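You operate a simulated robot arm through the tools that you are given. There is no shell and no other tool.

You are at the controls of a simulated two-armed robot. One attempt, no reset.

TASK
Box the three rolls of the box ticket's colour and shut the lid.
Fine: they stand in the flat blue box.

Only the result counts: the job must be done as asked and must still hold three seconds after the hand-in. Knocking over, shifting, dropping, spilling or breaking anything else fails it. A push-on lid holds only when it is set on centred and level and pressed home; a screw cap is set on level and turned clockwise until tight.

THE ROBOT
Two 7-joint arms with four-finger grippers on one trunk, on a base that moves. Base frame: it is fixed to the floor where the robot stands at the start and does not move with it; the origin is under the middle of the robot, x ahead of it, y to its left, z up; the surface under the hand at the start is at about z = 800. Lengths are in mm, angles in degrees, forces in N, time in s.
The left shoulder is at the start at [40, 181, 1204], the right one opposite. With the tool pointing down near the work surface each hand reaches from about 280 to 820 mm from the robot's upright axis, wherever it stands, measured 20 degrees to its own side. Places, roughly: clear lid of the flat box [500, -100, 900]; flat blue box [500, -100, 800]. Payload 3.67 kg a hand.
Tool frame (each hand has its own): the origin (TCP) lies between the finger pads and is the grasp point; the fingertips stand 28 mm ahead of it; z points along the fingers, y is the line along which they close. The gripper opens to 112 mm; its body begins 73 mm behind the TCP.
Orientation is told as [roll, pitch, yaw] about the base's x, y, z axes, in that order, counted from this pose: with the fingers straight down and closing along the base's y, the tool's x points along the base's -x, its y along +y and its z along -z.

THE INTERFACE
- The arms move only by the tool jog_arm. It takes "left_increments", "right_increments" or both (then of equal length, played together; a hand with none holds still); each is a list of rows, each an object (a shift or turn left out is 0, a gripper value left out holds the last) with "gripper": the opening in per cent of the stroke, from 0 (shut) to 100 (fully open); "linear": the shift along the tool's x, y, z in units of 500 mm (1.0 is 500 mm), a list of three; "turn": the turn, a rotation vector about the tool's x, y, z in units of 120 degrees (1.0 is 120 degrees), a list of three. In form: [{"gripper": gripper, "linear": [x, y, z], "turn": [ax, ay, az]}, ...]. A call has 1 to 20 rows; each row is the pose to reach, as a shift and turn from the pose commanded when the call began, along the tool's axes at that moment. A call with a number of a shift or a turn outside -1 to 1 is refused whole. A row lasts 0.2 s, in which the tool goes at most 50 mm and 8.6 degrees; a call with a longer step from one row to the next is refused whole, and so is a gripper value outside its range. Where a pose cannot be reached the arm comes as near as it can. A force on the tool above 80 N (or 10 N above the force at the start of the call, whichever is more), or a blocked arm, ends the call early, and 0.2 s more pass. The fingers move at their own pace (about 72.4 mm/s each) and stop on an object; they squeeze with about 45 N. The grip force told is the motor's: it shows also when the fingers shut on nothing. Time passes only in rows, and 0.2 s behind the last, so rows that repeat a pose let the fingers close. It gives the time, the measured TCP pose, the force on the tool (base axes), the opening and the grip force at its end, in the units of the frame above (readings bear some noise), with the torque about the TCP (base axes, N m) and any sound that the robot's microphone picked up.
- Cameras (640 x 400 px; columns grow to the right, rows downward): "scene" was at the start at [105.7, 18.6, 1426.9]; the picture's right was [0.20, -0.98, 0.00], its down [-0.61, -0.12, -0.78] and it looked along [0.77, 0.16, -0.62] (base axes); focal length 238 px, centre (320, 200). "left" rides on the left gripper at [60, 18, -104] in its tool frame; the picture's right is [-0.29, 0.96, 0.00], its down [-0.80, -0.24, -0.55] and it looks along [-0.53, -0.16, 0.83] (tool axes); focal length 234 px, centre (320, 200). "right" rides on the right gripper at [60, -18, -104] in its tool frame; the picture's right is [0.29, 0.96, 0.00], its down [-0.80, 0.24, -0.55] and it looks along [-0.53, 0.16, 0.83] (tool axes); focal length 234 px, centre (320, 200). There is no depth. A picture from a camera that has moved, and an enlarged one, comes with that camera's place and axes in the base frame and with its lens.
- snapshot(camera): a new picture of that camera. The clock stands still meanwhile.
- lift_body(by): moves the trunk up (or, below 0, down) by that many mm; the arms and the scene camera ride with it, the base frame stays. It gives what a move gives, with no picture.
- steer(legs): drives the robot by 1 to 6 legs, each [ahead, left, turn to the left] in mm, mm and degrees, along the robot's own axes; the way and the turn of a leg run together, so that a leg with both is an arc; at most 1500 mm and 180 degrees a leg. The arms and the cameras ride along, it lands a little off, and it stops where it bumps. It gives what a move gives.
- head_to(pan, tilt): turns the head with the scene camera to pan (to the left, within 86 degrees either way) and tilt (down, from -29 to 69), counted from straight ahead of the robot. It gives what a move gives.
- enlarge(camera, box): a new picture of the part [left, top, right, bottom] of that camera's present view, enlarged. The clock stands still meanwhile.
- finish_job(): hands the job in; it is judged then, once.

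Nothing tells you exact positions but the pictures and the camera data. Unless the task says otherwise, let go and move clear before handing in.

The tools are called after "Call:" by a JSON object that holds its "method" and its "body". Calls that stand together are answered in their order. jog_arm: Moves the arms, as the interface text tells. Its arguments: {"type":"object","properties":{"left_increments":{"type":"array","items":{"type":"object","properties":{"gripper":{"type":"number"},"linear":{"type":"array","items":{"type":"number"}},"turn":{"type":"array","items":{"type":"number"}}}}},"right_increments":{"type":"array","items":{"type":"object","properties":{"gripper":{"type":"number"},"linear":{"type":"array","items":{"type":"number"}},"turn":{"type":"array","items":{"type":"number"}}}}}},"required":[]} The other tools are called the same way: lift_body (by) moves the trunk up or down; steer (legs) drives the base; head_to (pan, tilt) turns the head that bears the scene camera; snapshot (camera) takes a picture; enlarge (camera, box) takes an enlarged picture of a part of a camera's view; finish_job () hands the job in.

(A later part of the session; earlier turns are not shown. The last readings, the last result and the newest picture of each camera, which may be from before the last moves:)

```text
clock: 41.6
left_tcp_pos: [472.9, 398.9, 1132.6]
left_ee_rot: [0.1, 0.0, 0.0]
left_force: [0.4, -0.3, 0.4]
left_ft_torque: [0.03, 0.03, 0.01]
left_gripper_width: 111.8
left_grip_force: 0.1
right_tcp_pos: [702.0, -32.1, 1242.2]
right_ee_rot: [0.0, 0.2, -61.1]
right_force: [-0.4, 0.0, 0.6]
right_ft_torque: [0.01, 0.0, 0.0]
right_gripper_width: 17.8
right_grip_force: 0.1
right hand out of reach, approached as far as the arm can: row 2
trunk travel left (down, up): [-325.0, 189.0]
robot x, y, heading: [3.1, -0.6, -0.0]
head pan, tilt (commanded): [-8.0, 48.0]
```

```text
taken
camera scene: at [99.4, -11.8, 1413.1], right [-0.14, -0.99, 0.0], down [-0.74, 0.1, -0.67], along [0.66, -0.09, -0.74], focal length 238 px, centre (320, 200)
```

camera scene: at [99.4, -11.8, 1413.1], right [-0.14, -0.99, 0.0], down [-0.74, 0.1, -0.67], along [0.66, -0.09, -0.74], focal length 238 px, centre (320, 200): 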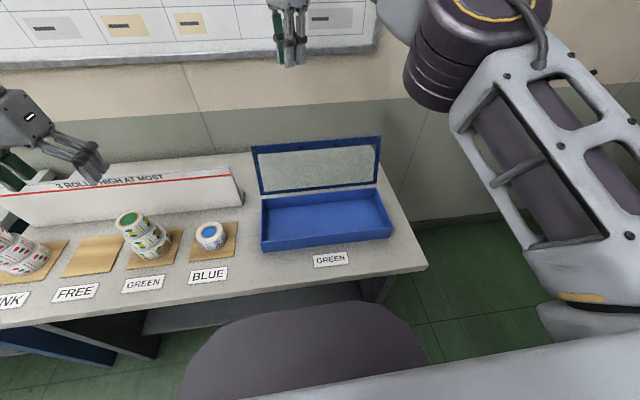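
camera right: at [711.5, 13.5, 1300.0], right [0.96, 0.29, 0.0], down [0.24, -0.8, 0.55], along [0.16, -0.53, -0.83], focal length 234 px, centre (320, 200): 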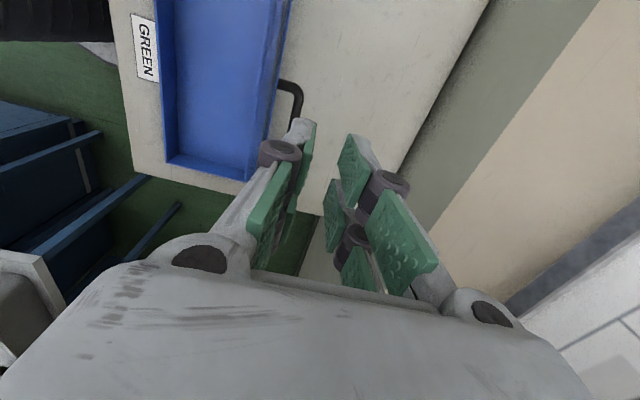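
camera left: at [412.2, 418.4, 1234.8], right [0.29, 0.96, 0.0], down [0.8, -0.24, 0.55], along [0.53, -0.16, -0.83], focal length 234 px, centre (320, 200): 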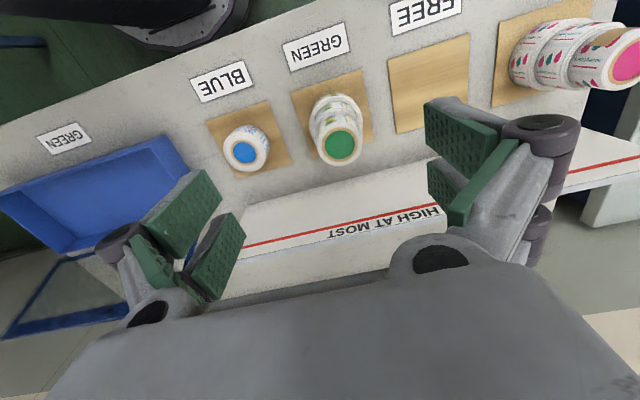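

The arm is free again at this yaw. Bringing it back to its own side at (430, −200, 1180).

Call:
{"method": "jog_arm", "body": {"right_increments": [{"gripper": 16, "linear": [-0.004, -0.08, 0.0], "turn": [0, 0, -0.047]}, {"gripper": 16, "linear": [-0.008, -0.16, 0.0], "turn": [0, 0, -0.094]}, {"gripper": 16, "linear": [-0.011, -0.24, 0.02], "turn": [0, 0, -0.141]}, {"gripper": 16, "linear": [-0.015, -0.32, 0.04], "turn": [0, 0, -0.188]}, {"gripper": 16, "linear": [-0.019, -0.4, 0.06], "turn": [0, 0, -0.235]}, {"gripper": 16, "linear": [-0.023, -0.48, 0.08], "turn": [0, 0, -0.282]}, {"gripper": 16, "linear": [-0.026, -0.56, 0.1], "turn": [0, 0, -0.329]}, {"gripper": 16, "linear": [-0.03, -0.639, 0.124], "turn": [0, 0, -0.375]}]}}

Call:
{"method": "enlarge", "body": {"camera": "left", "box": [200, 40, 420, 190]}}

Call:
{"method": "enlarge", "body": {"camera": "scene", "box": [60, 180, 260, 300]}}

```text
clock: 43.4
left_tcp_pos: [472.0, 399.0, 1132.5]
left_ee_rot: [0.1, 0.0, 0.0]
left_force: [-0.9, -0.8, 0.3]
left_ft_torque: [0.0, -0.01, 0.06]
left_gripper_width: 111.9
left_grip_force: 0.1
right_tcp_pos: [428.5, -200.3, 1182.7]
right_ee_rot: [0.2, -0.1, -16.2]
right_force: [-0.1, 0.9, 0.4]
right_ft_torque: [0.02, -0.02, 0.0]
right_gripper_width: 18.0
right_grip_force: 0.2
trunk travel left (down, up): [-325.0, 189.0]
robot x, y, heading: [1.6, 0.9, 0.0]
head pan, tilt (commanded): [-8.0, 48.0]
```

```text
2.67 times, centred on (310, 115) of left
camera zoom: at [411.2, 416.0, 1235.9], right [0.29, 0.96, 0.0], down [0.8, -0.24, 0.55], along [0.53, -0.16, -0.83], focal length 624 px, centre (347, 427)
```

zoom: 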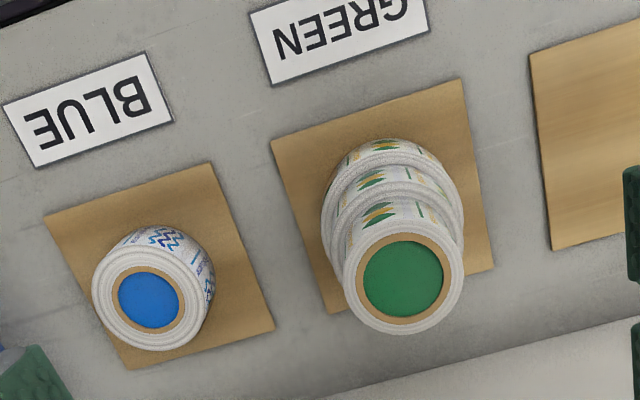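

```text
3.20 times, centred on (160, 240) of scene
camera zoom: at [97.9, -10.8, 1413.2], right [-0.14, -0.99, 0.0], down [-0.74, 0.1, -0.67], along [0.66, -0.09, -0.74], focal length 761 px, centre (832, 72)
```

zoom: 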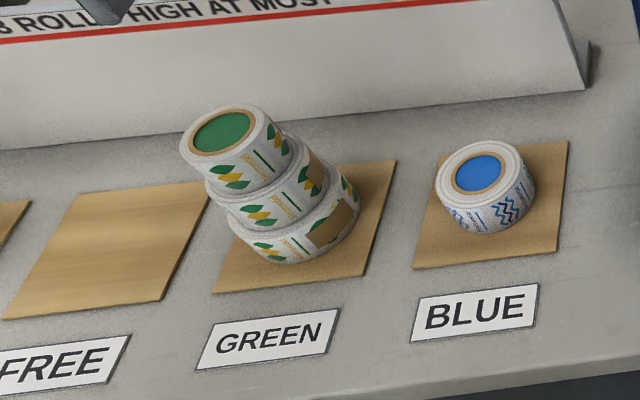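

The green stack top is about (523, 411, 942): three graded rolls roughly 60, 78 and 94 mm wide, ~46 mm tall each, all with green/yellow leaf prints. To let the left arm reach both the stack and the box I plan to drive right ~280 mm, so first I check the surroundings.

Call:
{"method": "head_to", "body": {"pan": -60, "tilt": 50}}

Call:
{"method": "snapshot", "body": {"camera": "scene"}}

Call:
{"method": "head_to", "body": {"pan": 0, "tilt": 69}}

Call:
{"method": "snapshot", "body": {"camera": "scene"}}

```text
clock: 44.6
left_tcp_pos: [472.0, 400.3, 1129.6]
left_ee_rot: [0.0, 0.0, 0.0]
left_force: [0.5, -0.6, -0.2]
left_ft_torque: [0.01, 0.02, -0.01]
left_gripper_width: 112.1
left_grip_force: 0.0
right_tcp_pos: [430.0, -199.8, 1182.2]
right_ee_rot: [0.0, 0.0, -16.3]
right_force: [-0.4, -0.3, 0.0]
right_ft_torque: [-0.02, -0.02, 0.03]
right_gripper_width: 18.2
right_grip_force: 0.1
trunk travel left (down, up): [-325.0, 189.0]
robot x, y, heading: [-0.3, -1.0, -0.0]
head pan, tilt (commanded): [-60.0, 50.0]
```

```text
taken
camera scene: at [60.0, -65.2, 1410.4], right [-0.87, -0.5, 0.0], down [-0.38, 0.66, -0.64], along [0.32, -0.56, -0.77], focal length 238 px, centre (320, 200)
```

scene: 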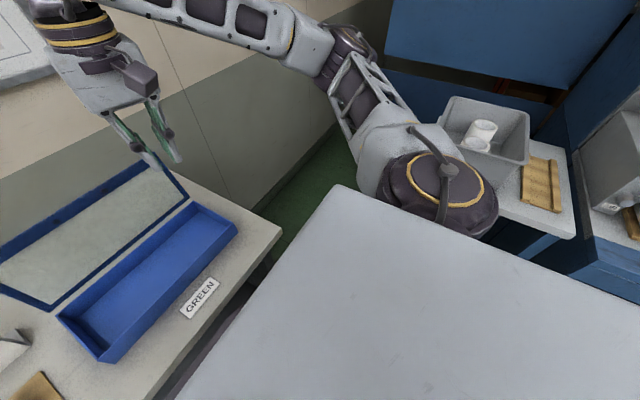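

```text
clock: 45.9
left_tcp_pos: [472.4, 399.9, 1130.6]
left_ee_rot: [0.0, -0.1, 0.0]
left_force: [0.9, -0.4, 0.0]
left_ft_torque: [0.03, 0.0, -0.01]
left_gripper_width: 111.9
left_grip_force: 0.0
right_tcp_pos: [430.5, -199.0, 1182.0]
right_ee_rot: [0.0, 0.1, -16.2]
right_force: [0.7, 1.0, -0.5]
right_ft_torque: [0.0, -0.01, 0.0]
right_gripper_width: 17.9
right_grip_force: 0.0
trunk travel left (down, up): [-325.0, 189.0]
robot x, y, heading: [4.4, 0.2, 0.1]
head pan, tilt (commanded): [0.0, 68.8]
```

```text
taken
camera scene: at [77.3, 1.3, 1388.4], right [0.0, -1.0, 0.0], down [-0.93, 0.0, -0.36], along [0.36, 0.0, -0.93], focal length 238 px, centre (320, 200)
```

scene: 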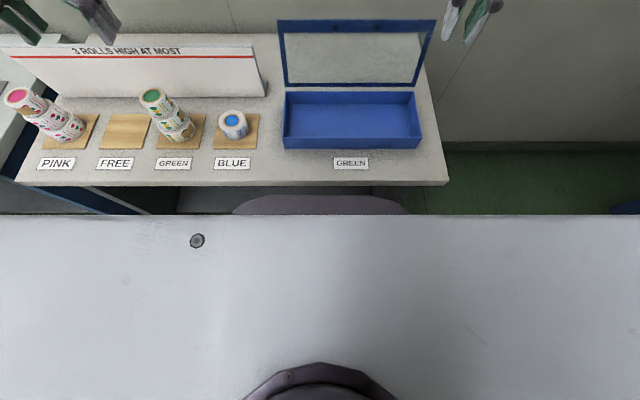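

Nothing obstructs a sideways drive. I'll drive 250 mm to the right.

Call:
{"method": "steer", "body": {"legs": [[0, -250, 0]]}}

Call:
{"method": "head_to", "body": {"pan": 12, "tilt": 48}}

Call:
{"method": "snapshot", "body": {"camera": "scene"}}

```text
clock: 47.8
left_tcp_pos: [472.4, 153.7, 1131.5]
left_ee_rot: [0.0, 0.1, 0.2]
left_force: [-0.5, 0.0, 0.9]
left_ft_torque: [-0.02, 0.04, -0.02]
left_gripper_width: 112.0
left_grip_force: 0.0
right_tcp_pos: [430.3, -446.4, 1182.6]
right_ee_rot: [0.0, 0.0, -16.2]
right_force: [0.4, -0.5, -0.4]
right_ft_torque: [-0.01, 0.0, -0.01]
right_gripper_width: 18.1
right_grip_force: 0.1
trunk travel left (down, up): [-325.0, 189.0]
robot x, y, heading: [-1.3, -249.0, 0.1]
head pan, tilt (commanded): [0.0, 68.8]
```

```text
clock: 48.6
left_tcp_pos: [472.8, 153.4, 1130.7]
left_ee_rot: [-0.1, 0.0, 0.1]
left_force: [-0.1, -0.8, 0.9]
left_ft_torque: [-0.02, 0.01, 0.0]
left_gripper_width: 111.5
left_grip_force: 0.1
right_tcp_pos: [429.9, -446.9, 1181.5]
right_ee_rot: [0.1, -0.1, -16.1]
right_force: [-0.2, 0.8, 0.2]
right_ft_torque: [0.0, 0.01, -0.03]
right_gripper_width: 17.9
right_grip_force: 0.1
trunk travel left (down, up): [-325.0, 189.0]
robot x, y, heading: [0.5, -249.9, 0.2]
head pan, tilt (commanded): [12.0, 48.0]
```

```text
taken
camera scene: at [98.5, -230.1, 1413.0], right [0.21, -0.98, 0.0], down [-0.73, -0.16, -0.67], along [0.65, 0.14, -0.74], focal length 238 px, centre (320, 200)
```

scene: 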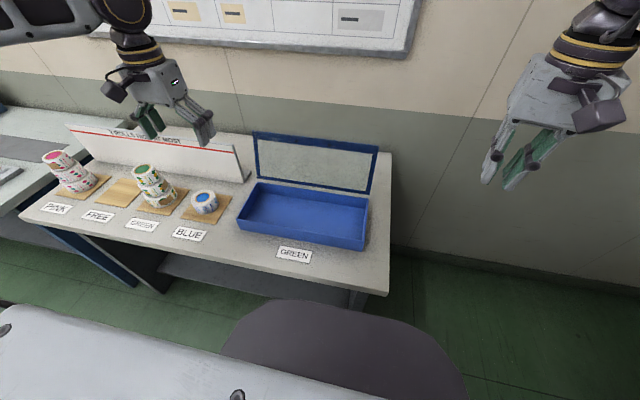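

Drive landed well. Now a dry test of the left hand's reach over the box (yaw 0).

Call:
{"method": "jog_arm", "body": {"left_increments": [{"linear": [-0.028, -0.045, 0.052]}, {"linear": [-0.056, -0.09, 0.105]}, {"linear": [-0.084, -0.136, 0.157]}, {"linear": [-0.112, -0.181, 0.21]}, {"linear": [-0.14, -0.226, 0.262]}, {"linear": [-0.14, -0.306, 0.262]}, {"linear": [-0.14, -0.386, 0.262]}, {"linear": [-0.14, -0.466, 0.262]}, {"linear": [-0.14, -0.546, 0.262]}, {"linear": [-0.14, -0.626, 0.262]}, {"linear": [-0.14, -0.686, 0.262]}]}}

Call:
{"method": "snapshot", "body": {"camera": "left"}}

Call:
{"method": "snapshot", "body": {"camera": "scene"}}

```text
clock: 51.0
left_tcp_pos: [528.2, -159.1, 1005.5]
left_ee_rot: [-0.1, -0.1, 0.2]
left_force: [-0.8, -0.1, 0.1]
left_ft_torque: [-0.02, 0.0, 0.04]
left_gripper_width: 111.9
left_grip_force: 0.0
left hand out of reach, approached as far as the arm can: row 10, 11
right_tcp_pos: [429.0, -447.6, 1182.3]
right_ee_rot: [0.1, 0.0, -16.1]
right_force: [0.0, 0.2, -0.7]
right_ft_torque: [0.03, 0.0, -0.02]
right_gripper_width: 17.9
right_grip_force: 0.0
trunk travel left (down, up): [-325.0, 189.0]
robot x, y, heading: [-2.5, -247.1, 0.1]
head pan, tilt (commanded): [12.0, 48.0]
```

```text
taken
camera left: at [468.1, -142.4, 1110.0], right [0.29, 0.96, 0.0], down [0.8, -0.24, 0.56], along [0.53, -0.16, -0.83], focal length 234 px, centre (320, 200)
```

left: 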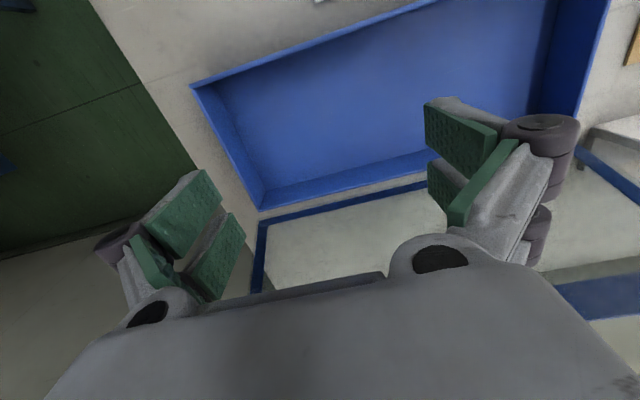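

```text
taken
camera scene: at [97.4, -230.2, 1413.2], right [0.21, -0.98, 0.0], down [-0.73, -0.16, -0.67], along [0.65, 0.14, -0.74], focal length 238 px, centre (320, 200)
```

scene: 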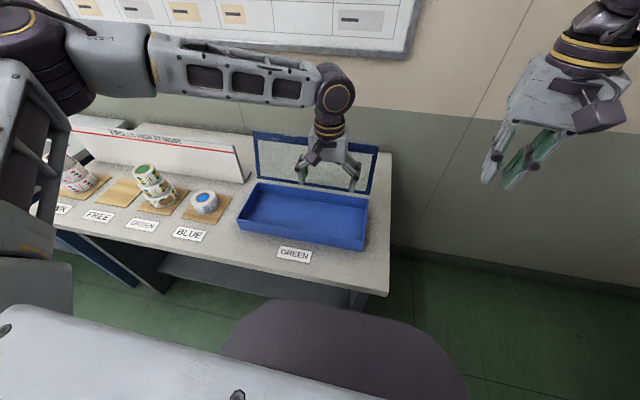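

Left hand reaches the box down to about y≈−145 at this base position – good. Plan: small roll at y≈−185, medium at ≈−89, large at ≈23. Now I'll go back over to the green stack for a close look.

Call:
{"method": "jog_arm", "body": {"left_increments": [{"linear": [0.012, 0.05, -0.06]}, {"linear": [0.024, 0.13, -0.1]}, {"linear": [0.036, 0.21, -0.14]}, {"linear": [0.048, 0.295, -0.17]}, {"linear": [0.06, 0.38, -0.19]}, {"linear": [0.072, 0.46, -0.21]}, {"linear": [0.084, 0.54, -0.21]}, {"linear": [0.096, 0.618, -0.21]}]}}

Call:
{"method": "jog_arm", "body": {"left_increments": [{"linear": [0.013, 0.083, 0]}, {"linear": [0.026, 0.166, 0]}, {"linear": [0.04, 0.25, 0]}, {"linear": [0.053, 0.333, 0.03]}, {"linear": [0.066, 0.416, 0.06]}, {"linear": [0.08, 0.5, 0.1]}]}}

Call:
{"method": "snapshot", "body": {"camera": "left"}}

Call:
{"method": "enlarge", "body": {"camera": "scene", "box": [60, 140, 220, 240]}}

```text
clock: 52.8
left_tcp_pos: [477.6, 151.0, 1111.7]
left_ee_rot: [-0.1, 0.0, 0.0]
left_force: [-0.5, -0.5, -0.7]
left_ft_torque: [-0.02, 0.02, 0.02]
left_gripper_width: 112.2
left_grip_force: 0.1
right_tcp_pos: [429.4, -445.2, 1183.8]
right_ee_rot: [0.0, 0.0, -16.1]
right_force: [0.3, 0.8, 0.7]
right_ft_torque: [-0.03, 0.0, 0.01]
right_gripper_width: 17.8
right_grip_force: 0.0
trunk travel left (down, up): [-325.0, 189.0]
robot x, y, heading: [-0.9, -250.6, 0.0]
head pan, tilt (commanded): [12.0, 48.0]
```

```text
clock: 54.2
left_tcp_pos: [439.4, 401.2, 1060.5]
left_ee_rot: [0.0, 0.0, 0.2]
left_force: [-0.2, 0.3, 1.3]
left_ft_torque: [0.01, 0.02, -0.02]
left_gripper_width: 112.0
left_grip_force: 0.2
right_tcp_pos: [430.0, -445.7, 1183.3]
right_ee_rot: [-0.1, 0.0, -16.0]
right_force: [-0.5, -0.1, -0.6]
right_ft_torque: [-0.02, 0.01, 0.03]
right_gripper_width: 17.8
right_grip_force: 0.0
trunk travel left (down, up): [-325.0, 189.0]
robot x, y, heading: [3.2, -246.2, 0.2]
head pan, tilt (commanded): [12.0, 48.0]
```

```text
taken
camera left: at [379.1, 417.4, 1164.6], right [0.29, 0.96, 0.0], down [0.8, -0.24, 0.55], along [0.53, -0.16, -0.83], focal length 234 px, centre (320, 200)
```

left: 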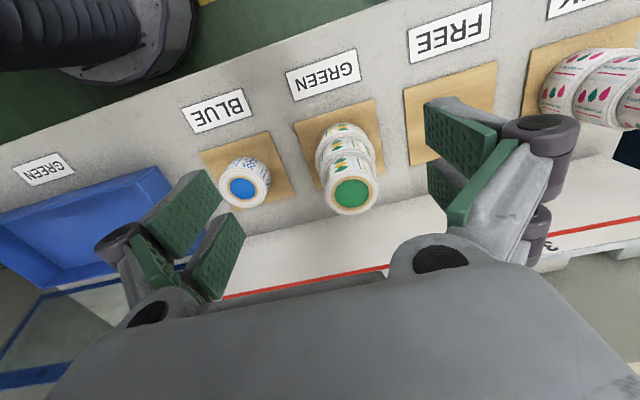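

```text
4.00 times, centred on (140, 190) of scene
camera zoom: at [98.3, -228.9, 1413.1], right [0.21, -0.98, 0.0], down [-0.73, -0.16, -0.67], along [0.65, 0.14, -0.74], focal length 951 px, centre (1040, 240)
```

zoom: 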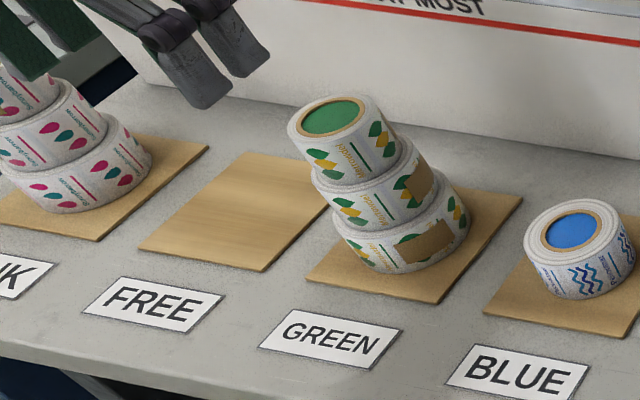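

Call:
{"method": "enlarge", "body": {"camera": "left", "box": [260, 80, 440, 230]}}

```text
2.67 times, centred on (350, 155) of left
camera zoom: at [379.1, 417.4, 1164.6], right [0.29, 0.96, 0.0], down [0.8, -0.24, 0.55], along [0.53, -0.16, -0.83], focal length 624 px, centre (240, 320)
```

zoom: 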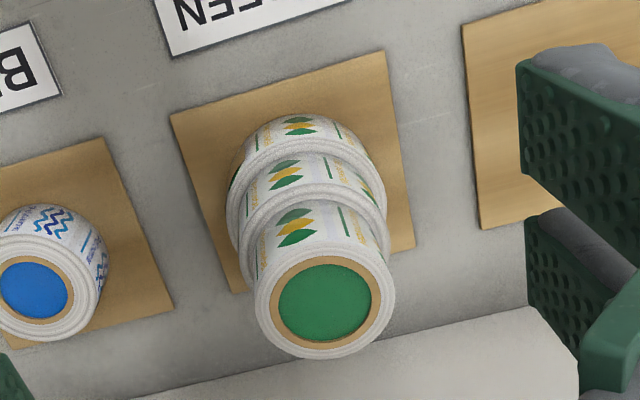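

Top roll: centre ≈ (523, 411.5), top z ≈ 942, Ø60. I'll position the left hand over it and descend to z≈932.

Call:
{"method": "jog_arm", "body": {"left_increments": [{"gripper": 100, "linear": [-0.056, 0.007, 0.02]}, {"gripper": 100, "linear": [-0.112, 0.014, 0.04]}, {"gripper": 100, "linear": [-0.168, 0.021, 0.06]}, {"gripper": 100, "linear": [-0.168, 0.021, 0.12]}, {"gripper": 100, "linear": [-0.168, 0.021, 0.18]}]}}

Call:
{"method": "snapshot", "body": {"camera": "left"}}

Call:
{"method": "enlarge", "body": {"camera": "scene", "box": [60, 120, 240, 240]}}

```text
clock: 55.4
left_tcp_pos: [523.3, 411.5, 971.0]
left_ee_rot: [0.1, 0.0, 0.1]
left_force: [1.0, 0.9, 0.0]
left_ft_torque: [-0.01, 0.04, -0.01]
left_gripper_width: 111.9
left_grip_force: 0.0
right_tcp_pos: [430.5, -446.2, 1180.9]
right_ee_rot: [-0.1, 0.0, -16.1]
right_force: [0.6, -0.7, 0.7]
right_ft_torque: [-0.01, 0.03, 0.0]
right_gripper_width: 18.0
right_grip_force: 0.0
trunk travel left (down, up): [-325.0, 189.0]
robot x, y, heading: [-0.2, -247.6, -0.0]
head pan, tilt (commanded): [12.0, 48.0]
```

```text
taken
camera left: at [464.1, 427.7, 1074.5], right [0.29, 0.96, 0.0], down [0.8, -0.24, 0.55], along [0.53, -0.16, -0.83], focal length 234 px, centre (320, 200)
```

left: 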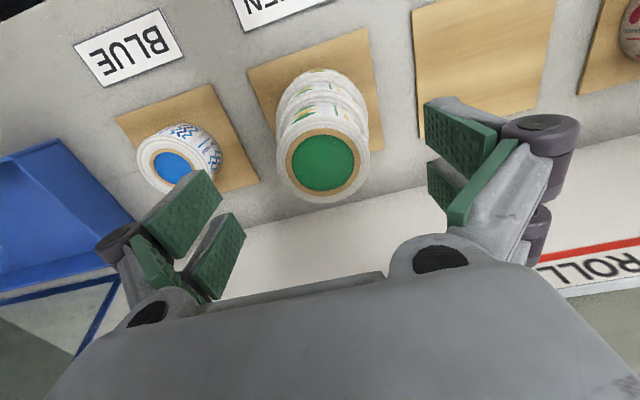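

```text
3.33 times, centred on (150, 180) of scene
camera zoom: at [99.3, -229.0, 1413.0], right [0.21, -0.98, 0.0], down [-0.73, -0.16, -0.67], along [0.65, 0.14, -0.74], focal length 793 px, centre (887, 267)
```

zoom: 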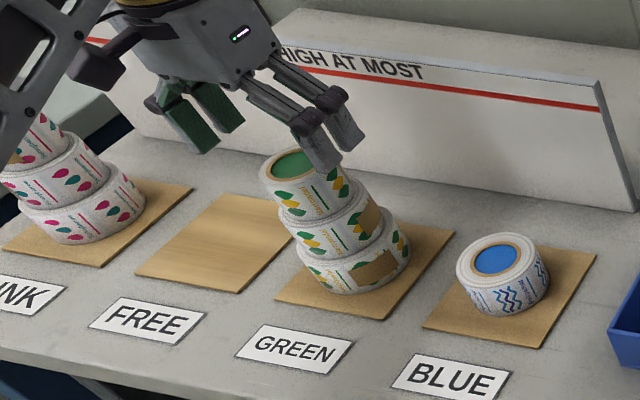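

Aligned (roll centre computed at (522, 412)). Descending and closing on the top roll.

Call:
{"method": "jog_arm", "body": {"left_increments": [{"gripper": 100, "linear": [0, 0, 0.04]}, {"gripper": 100, "linear": [0, 0, 0.078]}, {"gripper": 70, "linear": [0, 0, 0.078]}, {"gripper": 60, "linear": [0, 0, 0.078]}]}}

Call:
{"method": "snapshot", "body": {"camera": "left"}}

```text
clock: 56.4
left_tcp_pos: [524.5, 411.1, 929.7]
left_ee_rot: [-0.1, 0.0, 0.1]
left_force: [0.8, 0.3, 0.3]
left_ft_torque: [0.0, 0.0, -0.01]
left_gripper_width: 67.2
left_grip_force: 0.0
right_tcp_pos: [430.6, -445.9, 1183.5]
right_ee_rot: [0.0, 0.0, -16.0]
right_force: [0.3, -0.7, -0.3]
right_ft_torque: [-0.03, 0.01, 0.02]
right_gripper_width: 18.1
right_grip_force: 0.1
trunk travel left (down, up): [-325.0, 189.0]
robot x, y, heading: [-1.6, -247.5, -0.2]
head pan, tilt (commanded): [12.0, 48.0]
```

```text
taken
camera left: at [464.4, 428.0, 1035.1], right [0.29, 0.96, 0.0], down [0.8, -0.24, 0.55], along [0.53, -0.16, -0.83], focal length 234 px, centre (320, 200)
```

left: 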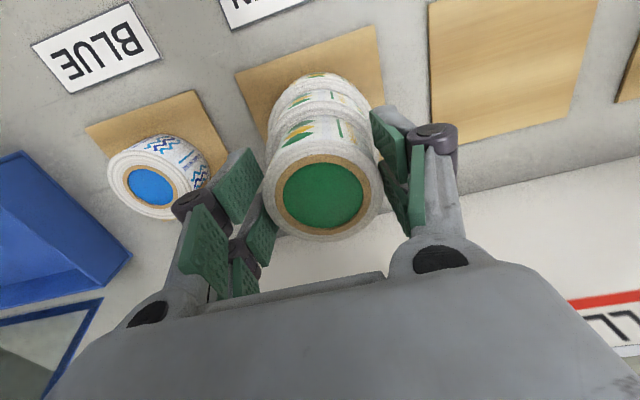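

Call:
{"method": "jog_arm", "body": {"left_increments": [{"gripper": 52, "linear": [0, 0, 0]}, {"gripper": 45, "linear": [0, 0, 0]}, {"gripper": 40, "linear": [0, 0, 0]}]}}

Call:
{"method": "snapshot", "body": {"camera": "left"}}

```text
clock: 57.2
left_tcp_pos: [523.8, 411.4, 931.5]
left_ee_rot: [0.0, 0.0, 0.0]
left_force: [-0.9, 0.5, 0.7]
left_ft_torque: [-0.01, 0.0, 0.0]
left_gripper_width: 58.0
left_grip_force: 45.0
right_tcp_pos: [430.6, -446.9, 1182.5]
right_ee_rot: [0.0, 0.0, -16.1]
right_force: [-0.4, -0.3, 0.5]
right_ft_torque: [0.02, 0.01, -0.01]
right_gripper_width: 17.6
right_grip_force: 0.0
trunk travel left (down, up): [-325.0, 189.0]
robot x, y, heading: [-3.8, -250.4, 0.4]
head pan, tilt (commanded): [12.0, 48.0]
```

```text
taken
camera left: at [464.2, 427.6, 1035.6], right [0.29, 0.96, 0.0], down [0.8, -0.24, 0.55], along [0.53, -0.16, -0.83], focal length 234 px, centre (320, 200)
```

left: 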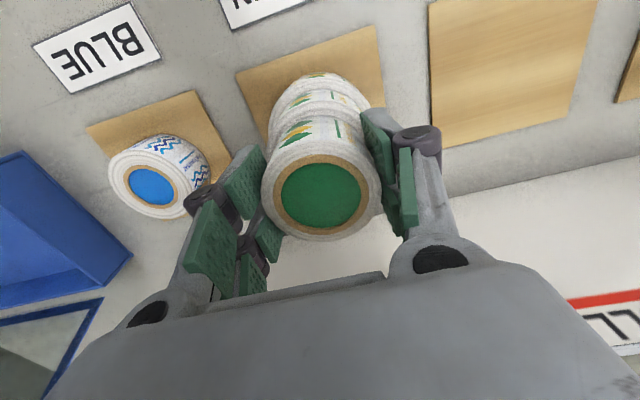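

Gripped (58 mm). Lifting slowly and checking that the lower rolls stay.

Call:
{"method": "jog_arm", "body": {"left_increments": [{"gripper": 40, "linear": [0, 0, -0.01]}, {"gripper": 40, "linear": [0, 0, -0.03]}, {"gripper": 40, "linear": [0, 0, -0.07]}, {"gripper": 40, "linear": [0, 0, -0.12]}]}}

Call:
{"method": "snapshot", "body": {"camera": "left"}}

Call:
{"method": "enlarge", "body": {"camera": "scene", "box": [60, 120, 240, 240]}}

```text
clock: 58.2
left_tcp_pos: [524.3, 409.4, 991.1]
left_ee_rot: [0.0, 0.0, 0.1]
left_force: [-0.2, -0.4, 0.0]
left_ft_torque: [0.05, -0.01, 0.0]
left_gripper_width: 58.1
left_grip_force: 44.6
right_tcp_pos: [430.0, -447.5, 1182.2]
right_ee_rot: [-0.1, 0.0, -16.0]
right_force: [0.4, 0.4, 0.1]
right_ft_torque: [0.05, 0.01, -0.01]
right_gripper_width: 18.1
right_grip_force: 0.0
trunk travel left (down, up): [-325.0, 189.0]
robot x, y, heading: [1.6, -246.0, 0.1]
head pan, tilt (commanded): [12.0, 48.0]
```

```text
taken
camera left: at [463.8, 426.6, 1095.9], right [0.29, 0.96, 0.0], down [0.8, -0.24, 0.55], along [0.53, -0.16, -0.83], focal length 234 px, centre (320, 200)
```

left: 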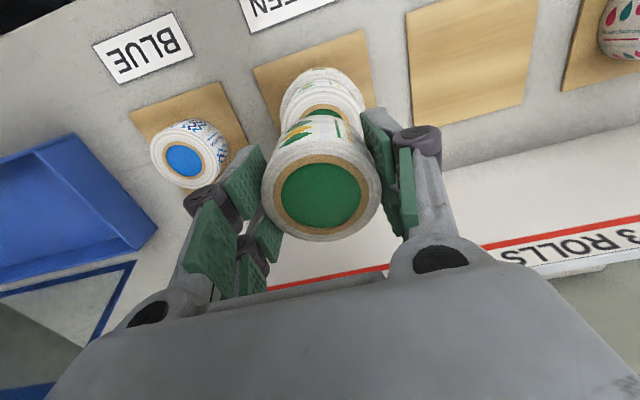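

```text
3.33 times, centred on (150, 180) of scene
camera zoom: at [98.6, -230.5, 1413.1], right [0.21, -0.98, 0.0], down [-0.73, -0.16, -0.67], along [0.65, 0.14, -0.74], focal length 793 px, centre (887, 267)
```

zoom: 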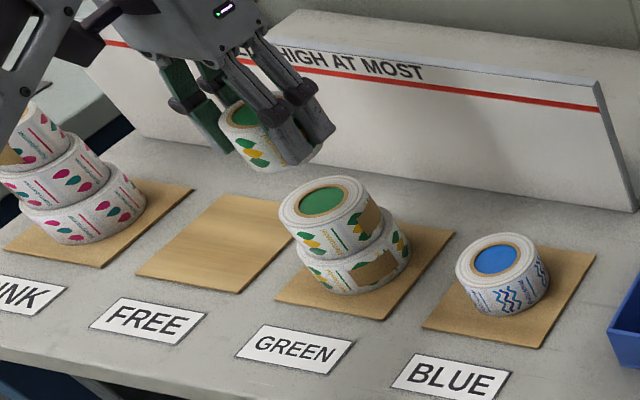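

The top roll is up and the middle one is green too. Carrying it over to the box at safe height.

Call:
{"method": "jog_arm", "body": {"left_increments": [{"gripper": 40, "linear": [-0.004, -0.04, -0.03]}, {"gripper": 40, "linear": [-0.008, -0.12, -0.04]}, {"gripper": 40, "linear": [-0.012, -0.21, -0.04]}, {"gripper": 40, "linear": [-0.016, -0.3, -0.04]}, {"gripper": 40, "linear": [-0.02, -0.39, -0.04]}, {"gripper": 40, "linear": [-0.024, -0.48, -0.04]}, {"gripper": 40, "linear": [-0.028, -0.57, -0.04]}, {"gripper": 40, "linear": [-0.032, -0.66, -0.04]}, {"gripper": 40, "linear": [-0.036, -0.74, -0.04]}, {"gripper": 40, "linear": [-0.038, -0.8, -0.04]}, {"gripper": 40, "linear": [-0.038, -0.82, -0.04]}]}}

Call:
{"method": "steer", "body": {"legs": [[0, -70, 0]]}}

Call:
{"method": "snapshot", "body": {"camera": "scene"}}

Call:
{"method": "snapshot", "body": {"camera": "left"}}

```text
clock: 60.6
left_tcp_pos: [543.9, 1.6, 1011.0]
left_ee_rot: [0.0, 0.0, 0.1]
left_force: [0.4, 0.1, -0.2]
left_ft_torque: [0.0, 0.05, 0.0]
left_gripper_width: 57.9
left_grip_force: 44.8
right_tcp_pos: [430.7, -448.0, 1180.6]
right_ee_rot: [0.0, 0.0, -16.1]
right_force: [0.0, 0.8, 0.3]
right_ft_torque: [0.02, -0.03, 0.01]
right_gripper_width: 17.9
right_grip_force: 0.0
trunk travel left (down, up): [-325.0, 189.0]
robot x, y, heading: [-0.1, -245.5, 0.1]
head pan, tilt (commanded): [12.0, 48.0]
```

```text
clock: 61.7
left_tcp_pos: [544.5, -68.5, 1012.7]
left_ee_rot: [-0.1, 0.0, 0.2]
left_force: [0.1, -0.8, -0.8]
left_ft_torque: [-0.01, 0.03, -0.01]
left_gripper_width: 57.8
left_grip_force: 45.2
right_tcp_pos: [430.1, -516.8, 1181.7]
right_ee_rot: [0.0, 0.0, -16.0]
right_force: [0.2, 0.5, 0.6]
right_ft_torque: [0.08, -0.01, 0.0]
right_gripper_width: 18.3
right_grip_force: 0.0
trunk travel left (down, up): [-325.0, 189.0]
robot x, y, heading: [-2.9, -317.8, -0.1]
head pan, tilt (commanded): [12.0, 48.0]
```

```text
taken
camera scene: at [98.9, -300.4, 1413.1], right [0.21, -0.98, 0.0], down [-0.73, -0.16, -0.67], along [0.65, 0.14, -0.74], focal length 238 px, centre (320, 200)
```

scene: 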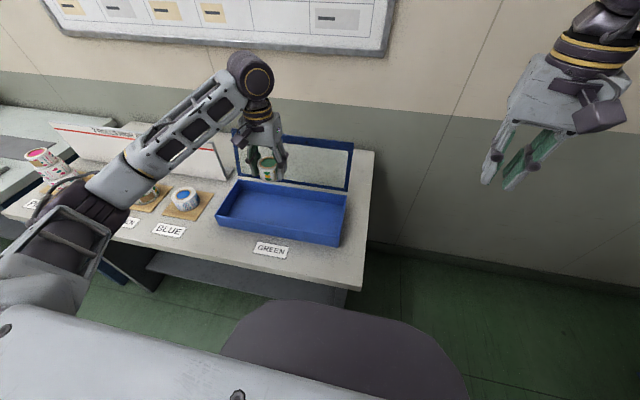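

```text
taken
camera left: at [484.4, -52.2, 1116.0], right [0.29, 0.96, 0.0], down [0.8, -0.24, 0.55], along [0.53, -0.16, -0.83], focal length 234 px, centre (320, 200)
```

left: 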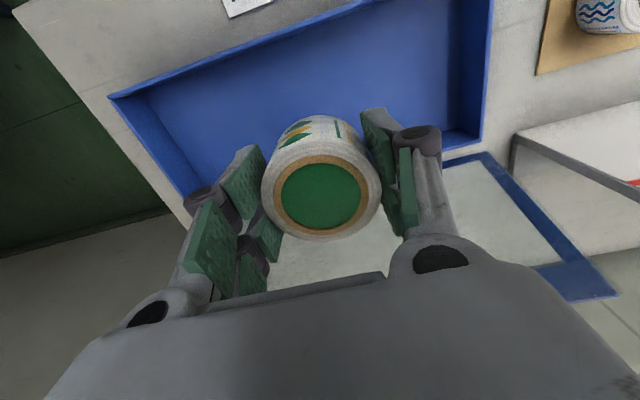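

Box interior is about x 473–617, y −263–94. Moving the small roll to (543, −185) and lowering to z≈880 first.

Call:
{"method": "jog_arm", "body": {"left_increments": [{"gripper": 40, "linear": [0, -0.08, 0]}, {"gripper": 40, "linear": [0, -0.16, 0]}, {"gripper": 40, "linear": [0.002, -0.233, 0]}, {"gripper": 40, "linear": [0.002, -0.233, 0.08]}, {"gripper": 40, "linear": [0.002, -0.233, 0.16]}, {"gripper": 40, "linear": [0.002, -0.233, 0.22]}, {"gripper": 40, "linear": [0.002, -0.233, 0.265]}]}}

Call:
{"method": "snapshot", "body": {"camera": "left"}}

Call:
{"method": "enlarge", "body": {"camera": "scene", "box": [190, 110, 380, 260]}}

```text
clock: 63.3
left_tcp_pos: [546.1, -185.4, 880.0]
left_ee_rot: [0.0, 0.0, 0.0]
left_force: [-0.2, -0.6, -0.3]
left_ft_torque: [-0.01, 0.0, 0.02]
left_gripper_width: 58.2
left_grip_force: 45.1
right_tcp_pos: [430.8, -515.7, 1181.6]
right_ee_rot: [-0.1, 0.0, -16.1]
right_force: [-0.3, -0.3, -0.3]
right_ft_torque: [0.03, 0.02, -0.02]
right_gripper_width: 17.9
right_grip_force: 0.1
trunk travel left (down, up): [-325.0, 189.0]
robot x, y, heading: [1.5, -318.7, -0.3]
head pan, tilt (commanded): [12.0, 48.0]
```

```text
taken
camera left: at [485.9, -168.9, 983.9], right [0.29, 0.96, 0.0], down [0.8, -0.24, 0.55], along [0.53, -0.16, -0.83], focal length 234 px, centre (320, 200)
```

left: 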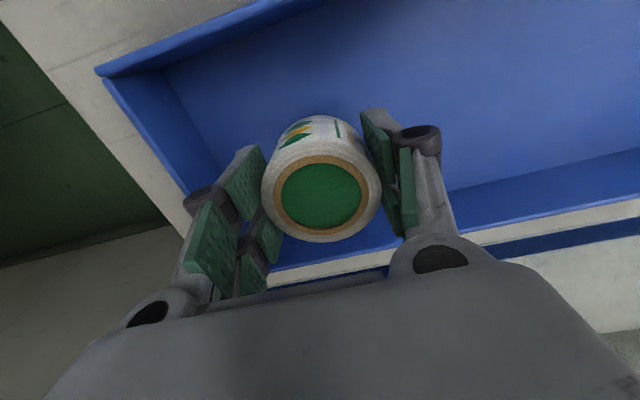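

```text
2.67 times, centred on (285, 185) of scene
camera zoom: at [99.0, -299.8, 1413.1], right [0.21, -0.98, 0.0], down [-0.73, -0.16, -0.67], along [0.65, 0.14, -0.74], focal length 634 px, centre (413, 240)
```

zoom: 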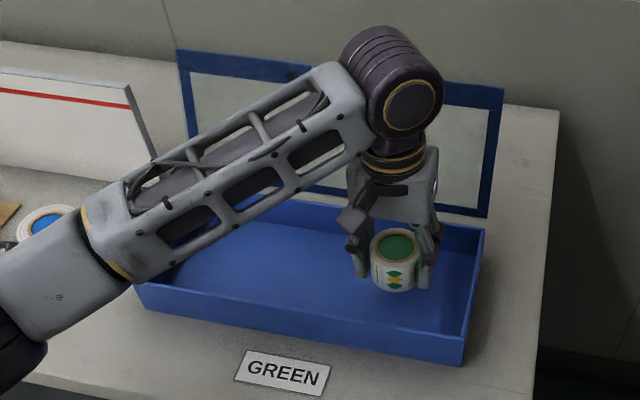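

Reached. Lowering in small steps, watching for floor contact.

Call:
{"method": "jog_arm", "body": {"left_increments": [{"gripper": 40, "linear": [0, 0, 0.02]}, {"gripper": 40, "linear": [0, 0, 0.04]}, {"gripper": 40, "linear": [0, 0, 0.056]}]}}

Call:
{"method": "jog_arm", "body": {"left_increments": [{"gripper": 40, "linear": [0, 0, 0.006]}, {"gripper": 40, "linear": [0, 0, 0.01]}]}}

Call:
{"method": "jog_arm", "body": {"left_increments": [{"gripper": 40, "linear": [0, 0, 0.004]}, {"gripper": 40, "linear": [0, 0, 0.006]}]}}

```text
clock: 64.1
left_tcp_pos: [543.4, -185.1, 850.3]
left_ee_rot: [0.0, 0.1, 0.1]
left_force: [0.2, 0.1, -0.9]
left_ft_torque: [0.02, -0.03, 0.02]
left_gripper_width: 58.0
left_grip_force: 45.3
right_tcp_pos: [430.2, -516.6, 1182.4]
right_ee_rot: [0.1, 0.0, -16.0]
right_force: [0.2, 0.4, -0.5]
right_ft_torque: [0.0, 0.01, 0.0]
right_gripper_width: 17.8
right_grip_force: 0.0
trunk travel left (down, up): [-325.0, 189.0]
robot x, y, heading: [2.6, -320.2, 0.4]
head pan, tilt (commanded): [12.0, 48.0]
```

```text
clock: 64.7
left_tcp_pos: [545.1, -184.3, 845.5]
left_ee_rot: [0.0, 0.0, 0.1]
left_force: [0.3, -1.3, -0.7]
left_ft_torque: [-0.01, 0.0, 0.02]
left_gripper_width: 57.9
left_grip_force: 44.7
right_tcp_pos: [429.4, -515.6, 1181.0]
right_ee_rot: [0.1, 0.0, -16.0]
right_force: [0.5, 0.7, -0.4]
right_ft_torque: [0.0, 0.0, -0.02]
right_gripper_width: 17.9
right_grip_force: 0.0
trunk travel left (down, up): [-325.0, 189.0]
robot x, y, heading: [-0.5, -318.1, 0.1]
head pan, tilt (commanded): [12.0, 48.0]
```

```text
clock: 65.3
left_tcp_pos: [543.2, -184.5, 841.6]
left_ee_rot: [-0.1, 0.0, 0.1]
left_force: [0.7, -0.5, -0.9]
left_ft_torque: [0.02, -0.04, 0.02]
left_gripper_width: 57.8
left_grip_force: 45.3
right_tcp_pos: [430.5, -516.0, 1182.4]
right_ee_rot: [0.0, -0.1, -16.1]
right_force: [-1.0, 1.0, 0.6]
right_ft_torque: [0.0, -0.02, -0.02]
right_gripper_width: 18.1
right_grip_force: 0.0
trunk travel left (down, up): [-325.0, 189.0]
robot x, y, heading: [-5.5, -315.9, 0.3]
head pan, tilt (commanded): [12.0, 48.0]
```

Call:
{"method": "jog_arm", "body": {"left_increments": [{"gripper": 40, "linear": [0, 0, 0.004]}]}}

Call:
{"method": "jog_arm", "body": {"left_increments": [{"gripper": 40, "linear": [0, 0, 0.004]}]}}

Call:
{"method": "enlarge", "body": {"camera": "scene", "box": [270, 160, 350, 220]}}

```text
clock: 65.7
left_tcp_pos: [543.0, -184.3, 840.8]
left_ee_rot: [0.0, 0.1, 0.0]
left_force: [-0.2, 0.3, 3.5]
left_ft_torque: [0.12, 0.11, 0.0]
left_gripper_width: 57.9
left_grip_force: 45.5
right_tcp_pos: [429.8, -516.7, 1182.2]
right_ee_rot: [0.0, 0.0, -16.2]
right_force: [-0.2, 0.7, 0.6]
right_ft_torque: [0.02, -0.03, -0.01]
right_gripper_width: 17.9
right_grip_force: 0.0
trunk travel left (down, up): [-325.0, 189.0]
robot x, y, heading: [0.9, -318.9, 0.2]
head pan, tilt (commanded): [12.0, 48.0]
```

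```text
clock: 66.1
left_tcp_pos: [543.4, -184.5, 841.3]
left_ee_rot: [-0.1, -0.2, 0.1]
left_force: [-3.1, 1.3, 16.5]
left_ft_torque: [0.11, 0.38, 0.0]
left_gripper_width: 57.8
left_grip_force: 45.3
right_tcp_pos: [428.3, -517.3, 1183.8]
right_ee_rot: [0.1, 0.0, -16.2]
right_force: [-0.4, -0.1, -0.3]
right_ft_torque: [-0.01, -0.01, 0.0]
right_gripper_width: 18.2
right_grip_force: 0.0
trunk travel left (down, up): [-325.0, 189.0]
robot x, y, heading: [-0.7, -318.5, 0.0]
head pan, tilt (commanded): [12.0, 48.0]
```

```text
6.67 times, centred on (310, 190) of scene
camera zoom: at [97.0, -300.5, 1413.3], right [0.21, -0.98, 0.0], down [-0.73, -0.15, -0.67], along [0.66, 0.14, -0.74], focal length 1586 px, centre (387, 267)
```

zoom: 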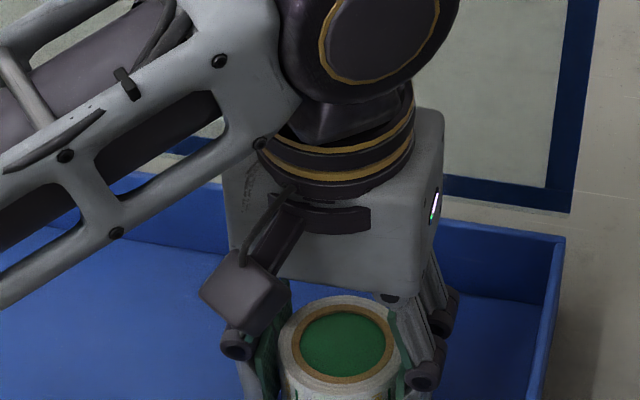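

Floor contact at TCP z≈841. Relieving by 2 mm, then opening and lifting away.

Call:
{"method": "jog_arm", "body": {"left_increments": [{"gripper": 40, "linear": [0, 0, -0.003]}, {"gripper": 56, "linear": [0, 0, -0.003]}, {"gripper": 62, "linear": [0, 0, -0.003]}, {"gripper": 68, "linear": [0, 0, -0.003]}]}}

Call:
{"method": "snapshot", "body": {"camera": "left"}}

```text
clock: 67.1
left_tcp_pos: [543.0, -185.2, 840.1]
left_ee_rot: [-0.1, 0.0, 0.1]
left_force: [-0.4, -0.3, 0.1]
left_ft_torque: [0.03, 0.02, 0.03]
left_gripper_width: 76.2
left_grip_force: 0.2
right_tcp_pos: [430.4, -517.3, 1181.8]
right_ee_rot: [0.0, 0.0, -16.1]
right_force: [0.0, -0.5, 0.6]
right_ft_torque: [-0.01, 0.02, -0.02]
right_gripper_width: 18.0
right_grip_force: 0.1
trunk travel left (down, up): [-325.0, 189.0]
robot x, y, heading: [-0.8, -315.7, -0.1]
head pan, tilt (commanded): [12.0, 48.0]
```

```text
taken
camera left: at [483.5, -168.5, 945.1], right [0.29, 0.96, 0.0], down [0.8, -0.24, 0.55], along [0.53, -0.16, -0.83], focal length 234 px, centre (320, 200)
```

left: 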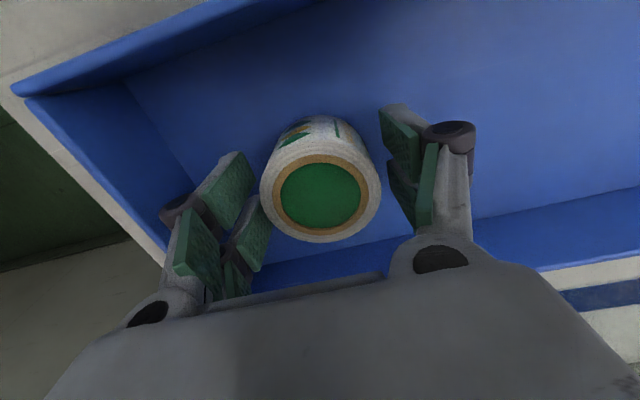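

The small roll stands free in the box. Lifting clear and returning to the stack, driving 70 mm back left.

Call:
{"method": "jog_arm", "body": {"left_increments": [{"gripper": 68, "linear": [0, 0, -0.03]}, {"gripper": 68, "linear": [0, 0, -0.09]}, {"gripper": 68, "linear": [0, 0, -0.18]}, {"gripper": 68, "linear": [0, 0, -0.27]}, {"gripper": 75, "linear": [0, 0.05, -0.34]}, {"gripper": 80, "linear": [0, 0.14, -0.36]}, {"gripper": 90, "linear": [0, 0.23, -0.36]}, {"gripper": 100, "linear": [0, 0.32, -0.36]}, {"gripper": 100, "linear": [0, 0.37, -0.36]}]}}

Call:
{"method": "steer", "body": {"legs": [[0, 70, 0]]}}

Call:
{"method": "snapshot", "body": {"camera": "scene"}}

```text
clock: 69.1
left_tcp_pos: [542.9, 1.0, 1020.8]
left_ee_rot: [0.1, 0.1, 0.0]
left_force: [0.4, -0.5, -0.1]
left_ft_torque: [-0.02, -0.02, 0.0]
left_gripper_width: 111.9
left_grip_force: 0.1
right_tcp_pos: [430.0, -516.9, 1182.8]
right_ee_rot: [0.0, 0.0, -16.1]
right_force: [-0.3, 0.4, -0.2]
right_ft_torque: [0.02, -0.03, 0.0]
right_gripper_width: 18.1
right_grip_force: 0.0
trunk travel left (down, up): [-325.0, 189.0]
robot x, y, heading: [-0.9, -317.9, -0.2]
head pan, tilt (commanded): [12.0, 48.0]
```

```text
clock: 70.1
left_tcp_pos: [541.8, 66.9, 1019.6]
left_ee_rot: [0.0, 0.0, 0.0]
left_force: [0.0, 0.9, -0.8]
left_ft_torque: [-0.03, 0.01, -0.01]
left_gripper_width: 112.1
left_grip_force: 0.0
right_tcp_pos: [431.0, -449.4, 1181.9]
right_ee_rot: [0.1, -0.1, -16.2]
right_force: [0.0, 0.1, -0.1]
right_ft_torque: [-0.03, 0.01, 0.03]
right_gripper_width: 18.0
right_grip_force: 0.0
trunk travel left (down, up): [-325.0, 189.0]
robot x, y, heading: [-2.4, -249.7, -0.0]
head pan, tilt (commanded): [12.0, 48.0]
```

```text
taken
camera scene: at [98.6, -231.8, 1413.1], right [0.21, -0.98, 0.0], down [-0.73, -0.15, -0.67], along [0.65, 0.14, -0.74], focal length 238 px, centre (320, 200)
```

scene: 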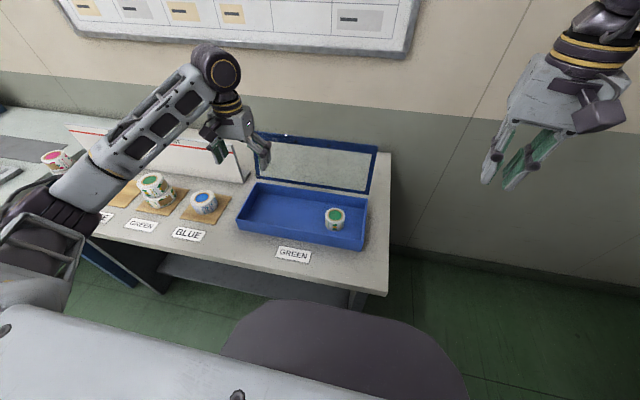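

The small roll is standing in the box. Now over to the middle roll.

Call:
{"method": "jog_arm", "body": {"left_increments": [{"gripper": 100, "linear": [0.015, 0.085, 0]}, {"gripper": 100, "linear": [0.031, 0.17, 0]}, {"gripper": 100, "linear": [0.046, 0.255, 0]}, {"gripper": 100, "linear": [0.062, 0.34, 0]}, {"gripper": 100, "linear": [0.078, 0.425, 0]}, {"gripper": 100, "linear": [0.093, 0.51, 0.01]}, {"gripper": 100, "linear": [0.108, 0.595, 0.02]}, {"gripper": 100, "linear": [0.124, 0.676, 0.04]}]}}

Call:
{"method": "snapshot", "body": {"camera": "left"}}

Call:
{"method": "enlarge", "body": {"camera": "left", "box": [240, 60, 420, 230]}}

Call:
{"method": "enlarge", "body": {"camera": "scene", "box": [80, 140, 240, 240]}}

```text
clock: 71.9
left_tcp_pos: [481.5, 406.8, 1000.2]
left_ee_rot: [-0.1, 0.0, 0.0]
left_force: [0.0, 0.1, 0.0]
left_ft_torque: [-0.04, -0.02, -0.02]
left_gripper_width: 111.9
left_grip_force: 0.0
right_tcp_pos: [428.8, -447.2, 1183.3]
right_ee_rot: [0.1, 0.0, -16.1]
right_force: [0.1, 0.2, 0.3]
right_ft_torque: [-0.01, 0.04, -0.04]
right_gripper_width: 18.2
right_grip_force: 0.1
trunk travel left (down, up): [-325.0, 189.0]
robot x, y, heading: [-0.2, -247.1, 0.1]
head pan, tilt (commanded): [12.0, 48.0]
```

```text
taken
camera left: at [421.6, 423.2, 1103.5], right [0.29, 0.96, 0.0], down [0.8, -0.24, 0.55], along [0.53, -0.16, -0.83], focal length 234 px, centre (320, 200)
```

left: 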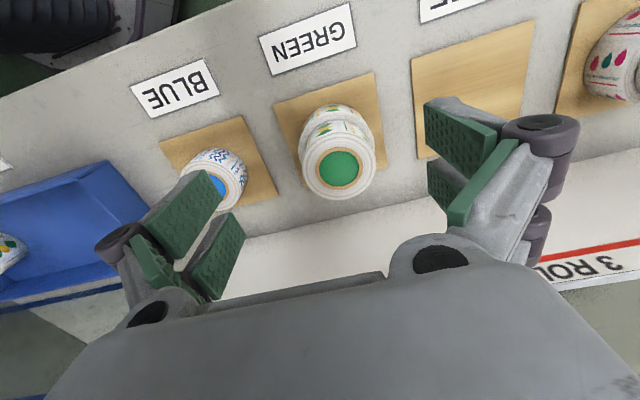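

```text
2.35 times, centred on (330, 145) of left
camera zoom: at [421.6, 423.2, 1103.5], right [0.29, 0.96, 0.0], down [0.8, -0.24, 0.55], along [0.53, -0.16, -0.83], focal length 551 px, centre (296, 329)
```

zoom: 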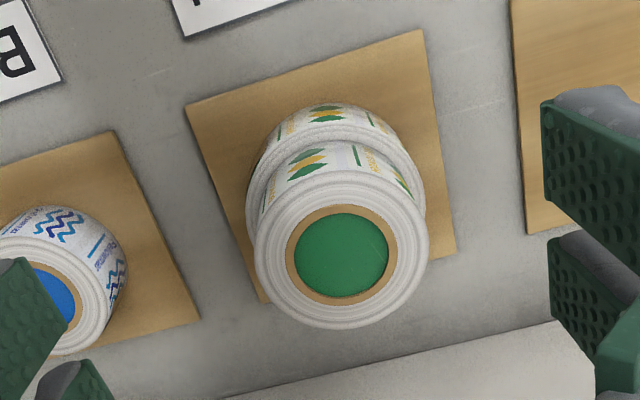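

```text
4.00 times, centred on (160, 190) of scene
camera zoom: at [98.4, -230.9, 1413.1], right [0.21, -0.98, 0.0], down [-0.73, -0.16, -0.67], along [0.65, 0.14, -0.74], focal length 951 px, centre (960, 240)
```

zoom: 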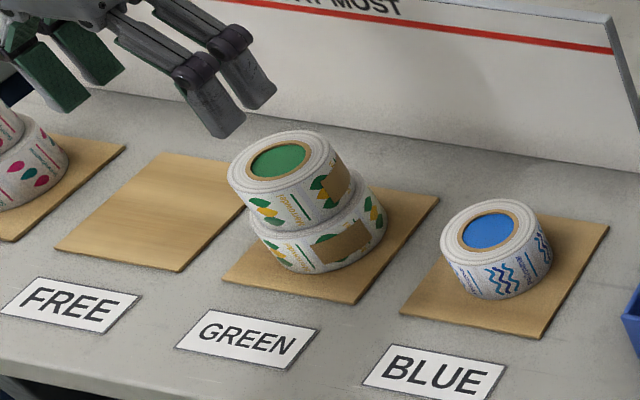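

Middle roll: centre ≈ (522, 412), top z ≈ 899, Ø≈73. Descending to z≈890 and closing.

Call:
{"method": "jog_arm", "body": {"left_increments": [{"gripper": 100, "linear": [-0.04, 0.005, 0.03]}, {"gripper": 100, "linear": [-0.081, 0.0104, 0.06]}, {"gripper": 100, "linear": [-0.081, 0.0104, 0.13]}, {"gripper": 100, "linear": [-0.081, 0.0104, 0.19]}, {"gripper": 100, "linear": [-0.081, 0.0104, 0.22]}, {"gripper": 80, "linear": [-0.081, 0.0104, 0.22]}, {"gripper": 75, "linear": [-0.081, 0.0104, 0.22]}]}}

Call:
{"method": "snapshot", "body": {"camera": "left"}}

```text
clock: 73.5
left_tcp_pos: [521.0, 411.6, 890.8]
left_ee_rot: [0.0, -0.1, -0.1]
left_force: [0.9, -0.6, -0.9]
left_ft_torque: [0.0, -0.01, 0.01]
left_gripper_width: 84.0
left_grip_force: 0.0
right_tcp_pos: [430.6, -449.4, 1181.7]
right_ee_rot: [-0.1, 0.1, -16.2]
right_force: [-0.3, 0.0, 0.3]
right_ft_torque: [0.01, -0.01, 0.02]
right_gripper_width: 18.0
right_grip_force: 0.1
trunk travel left (down, up): [-325.0, 189.0]
robot x, y, heading: [-2.9, -246.8, -0.0]
head pan, tilt (commanded): [12.0, 48.0]
```

```text
taken
camera left: at [460.6, 428.1, 994.6], right [0.29, 0.96, 0.0], down [0.8, -0.24, 0.55], along [0.53, -0.16, -0.83], focal length 234 px, centre (320, 200)
```

left: 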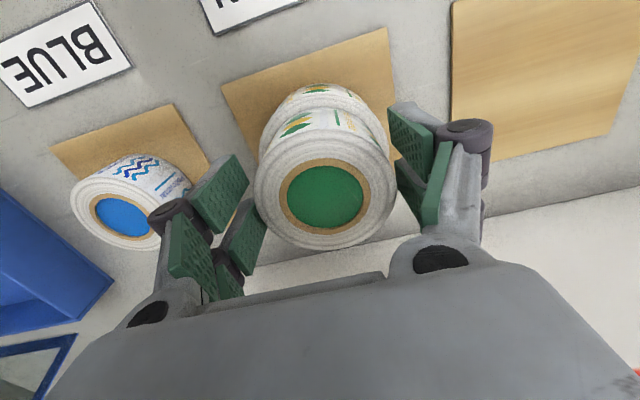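

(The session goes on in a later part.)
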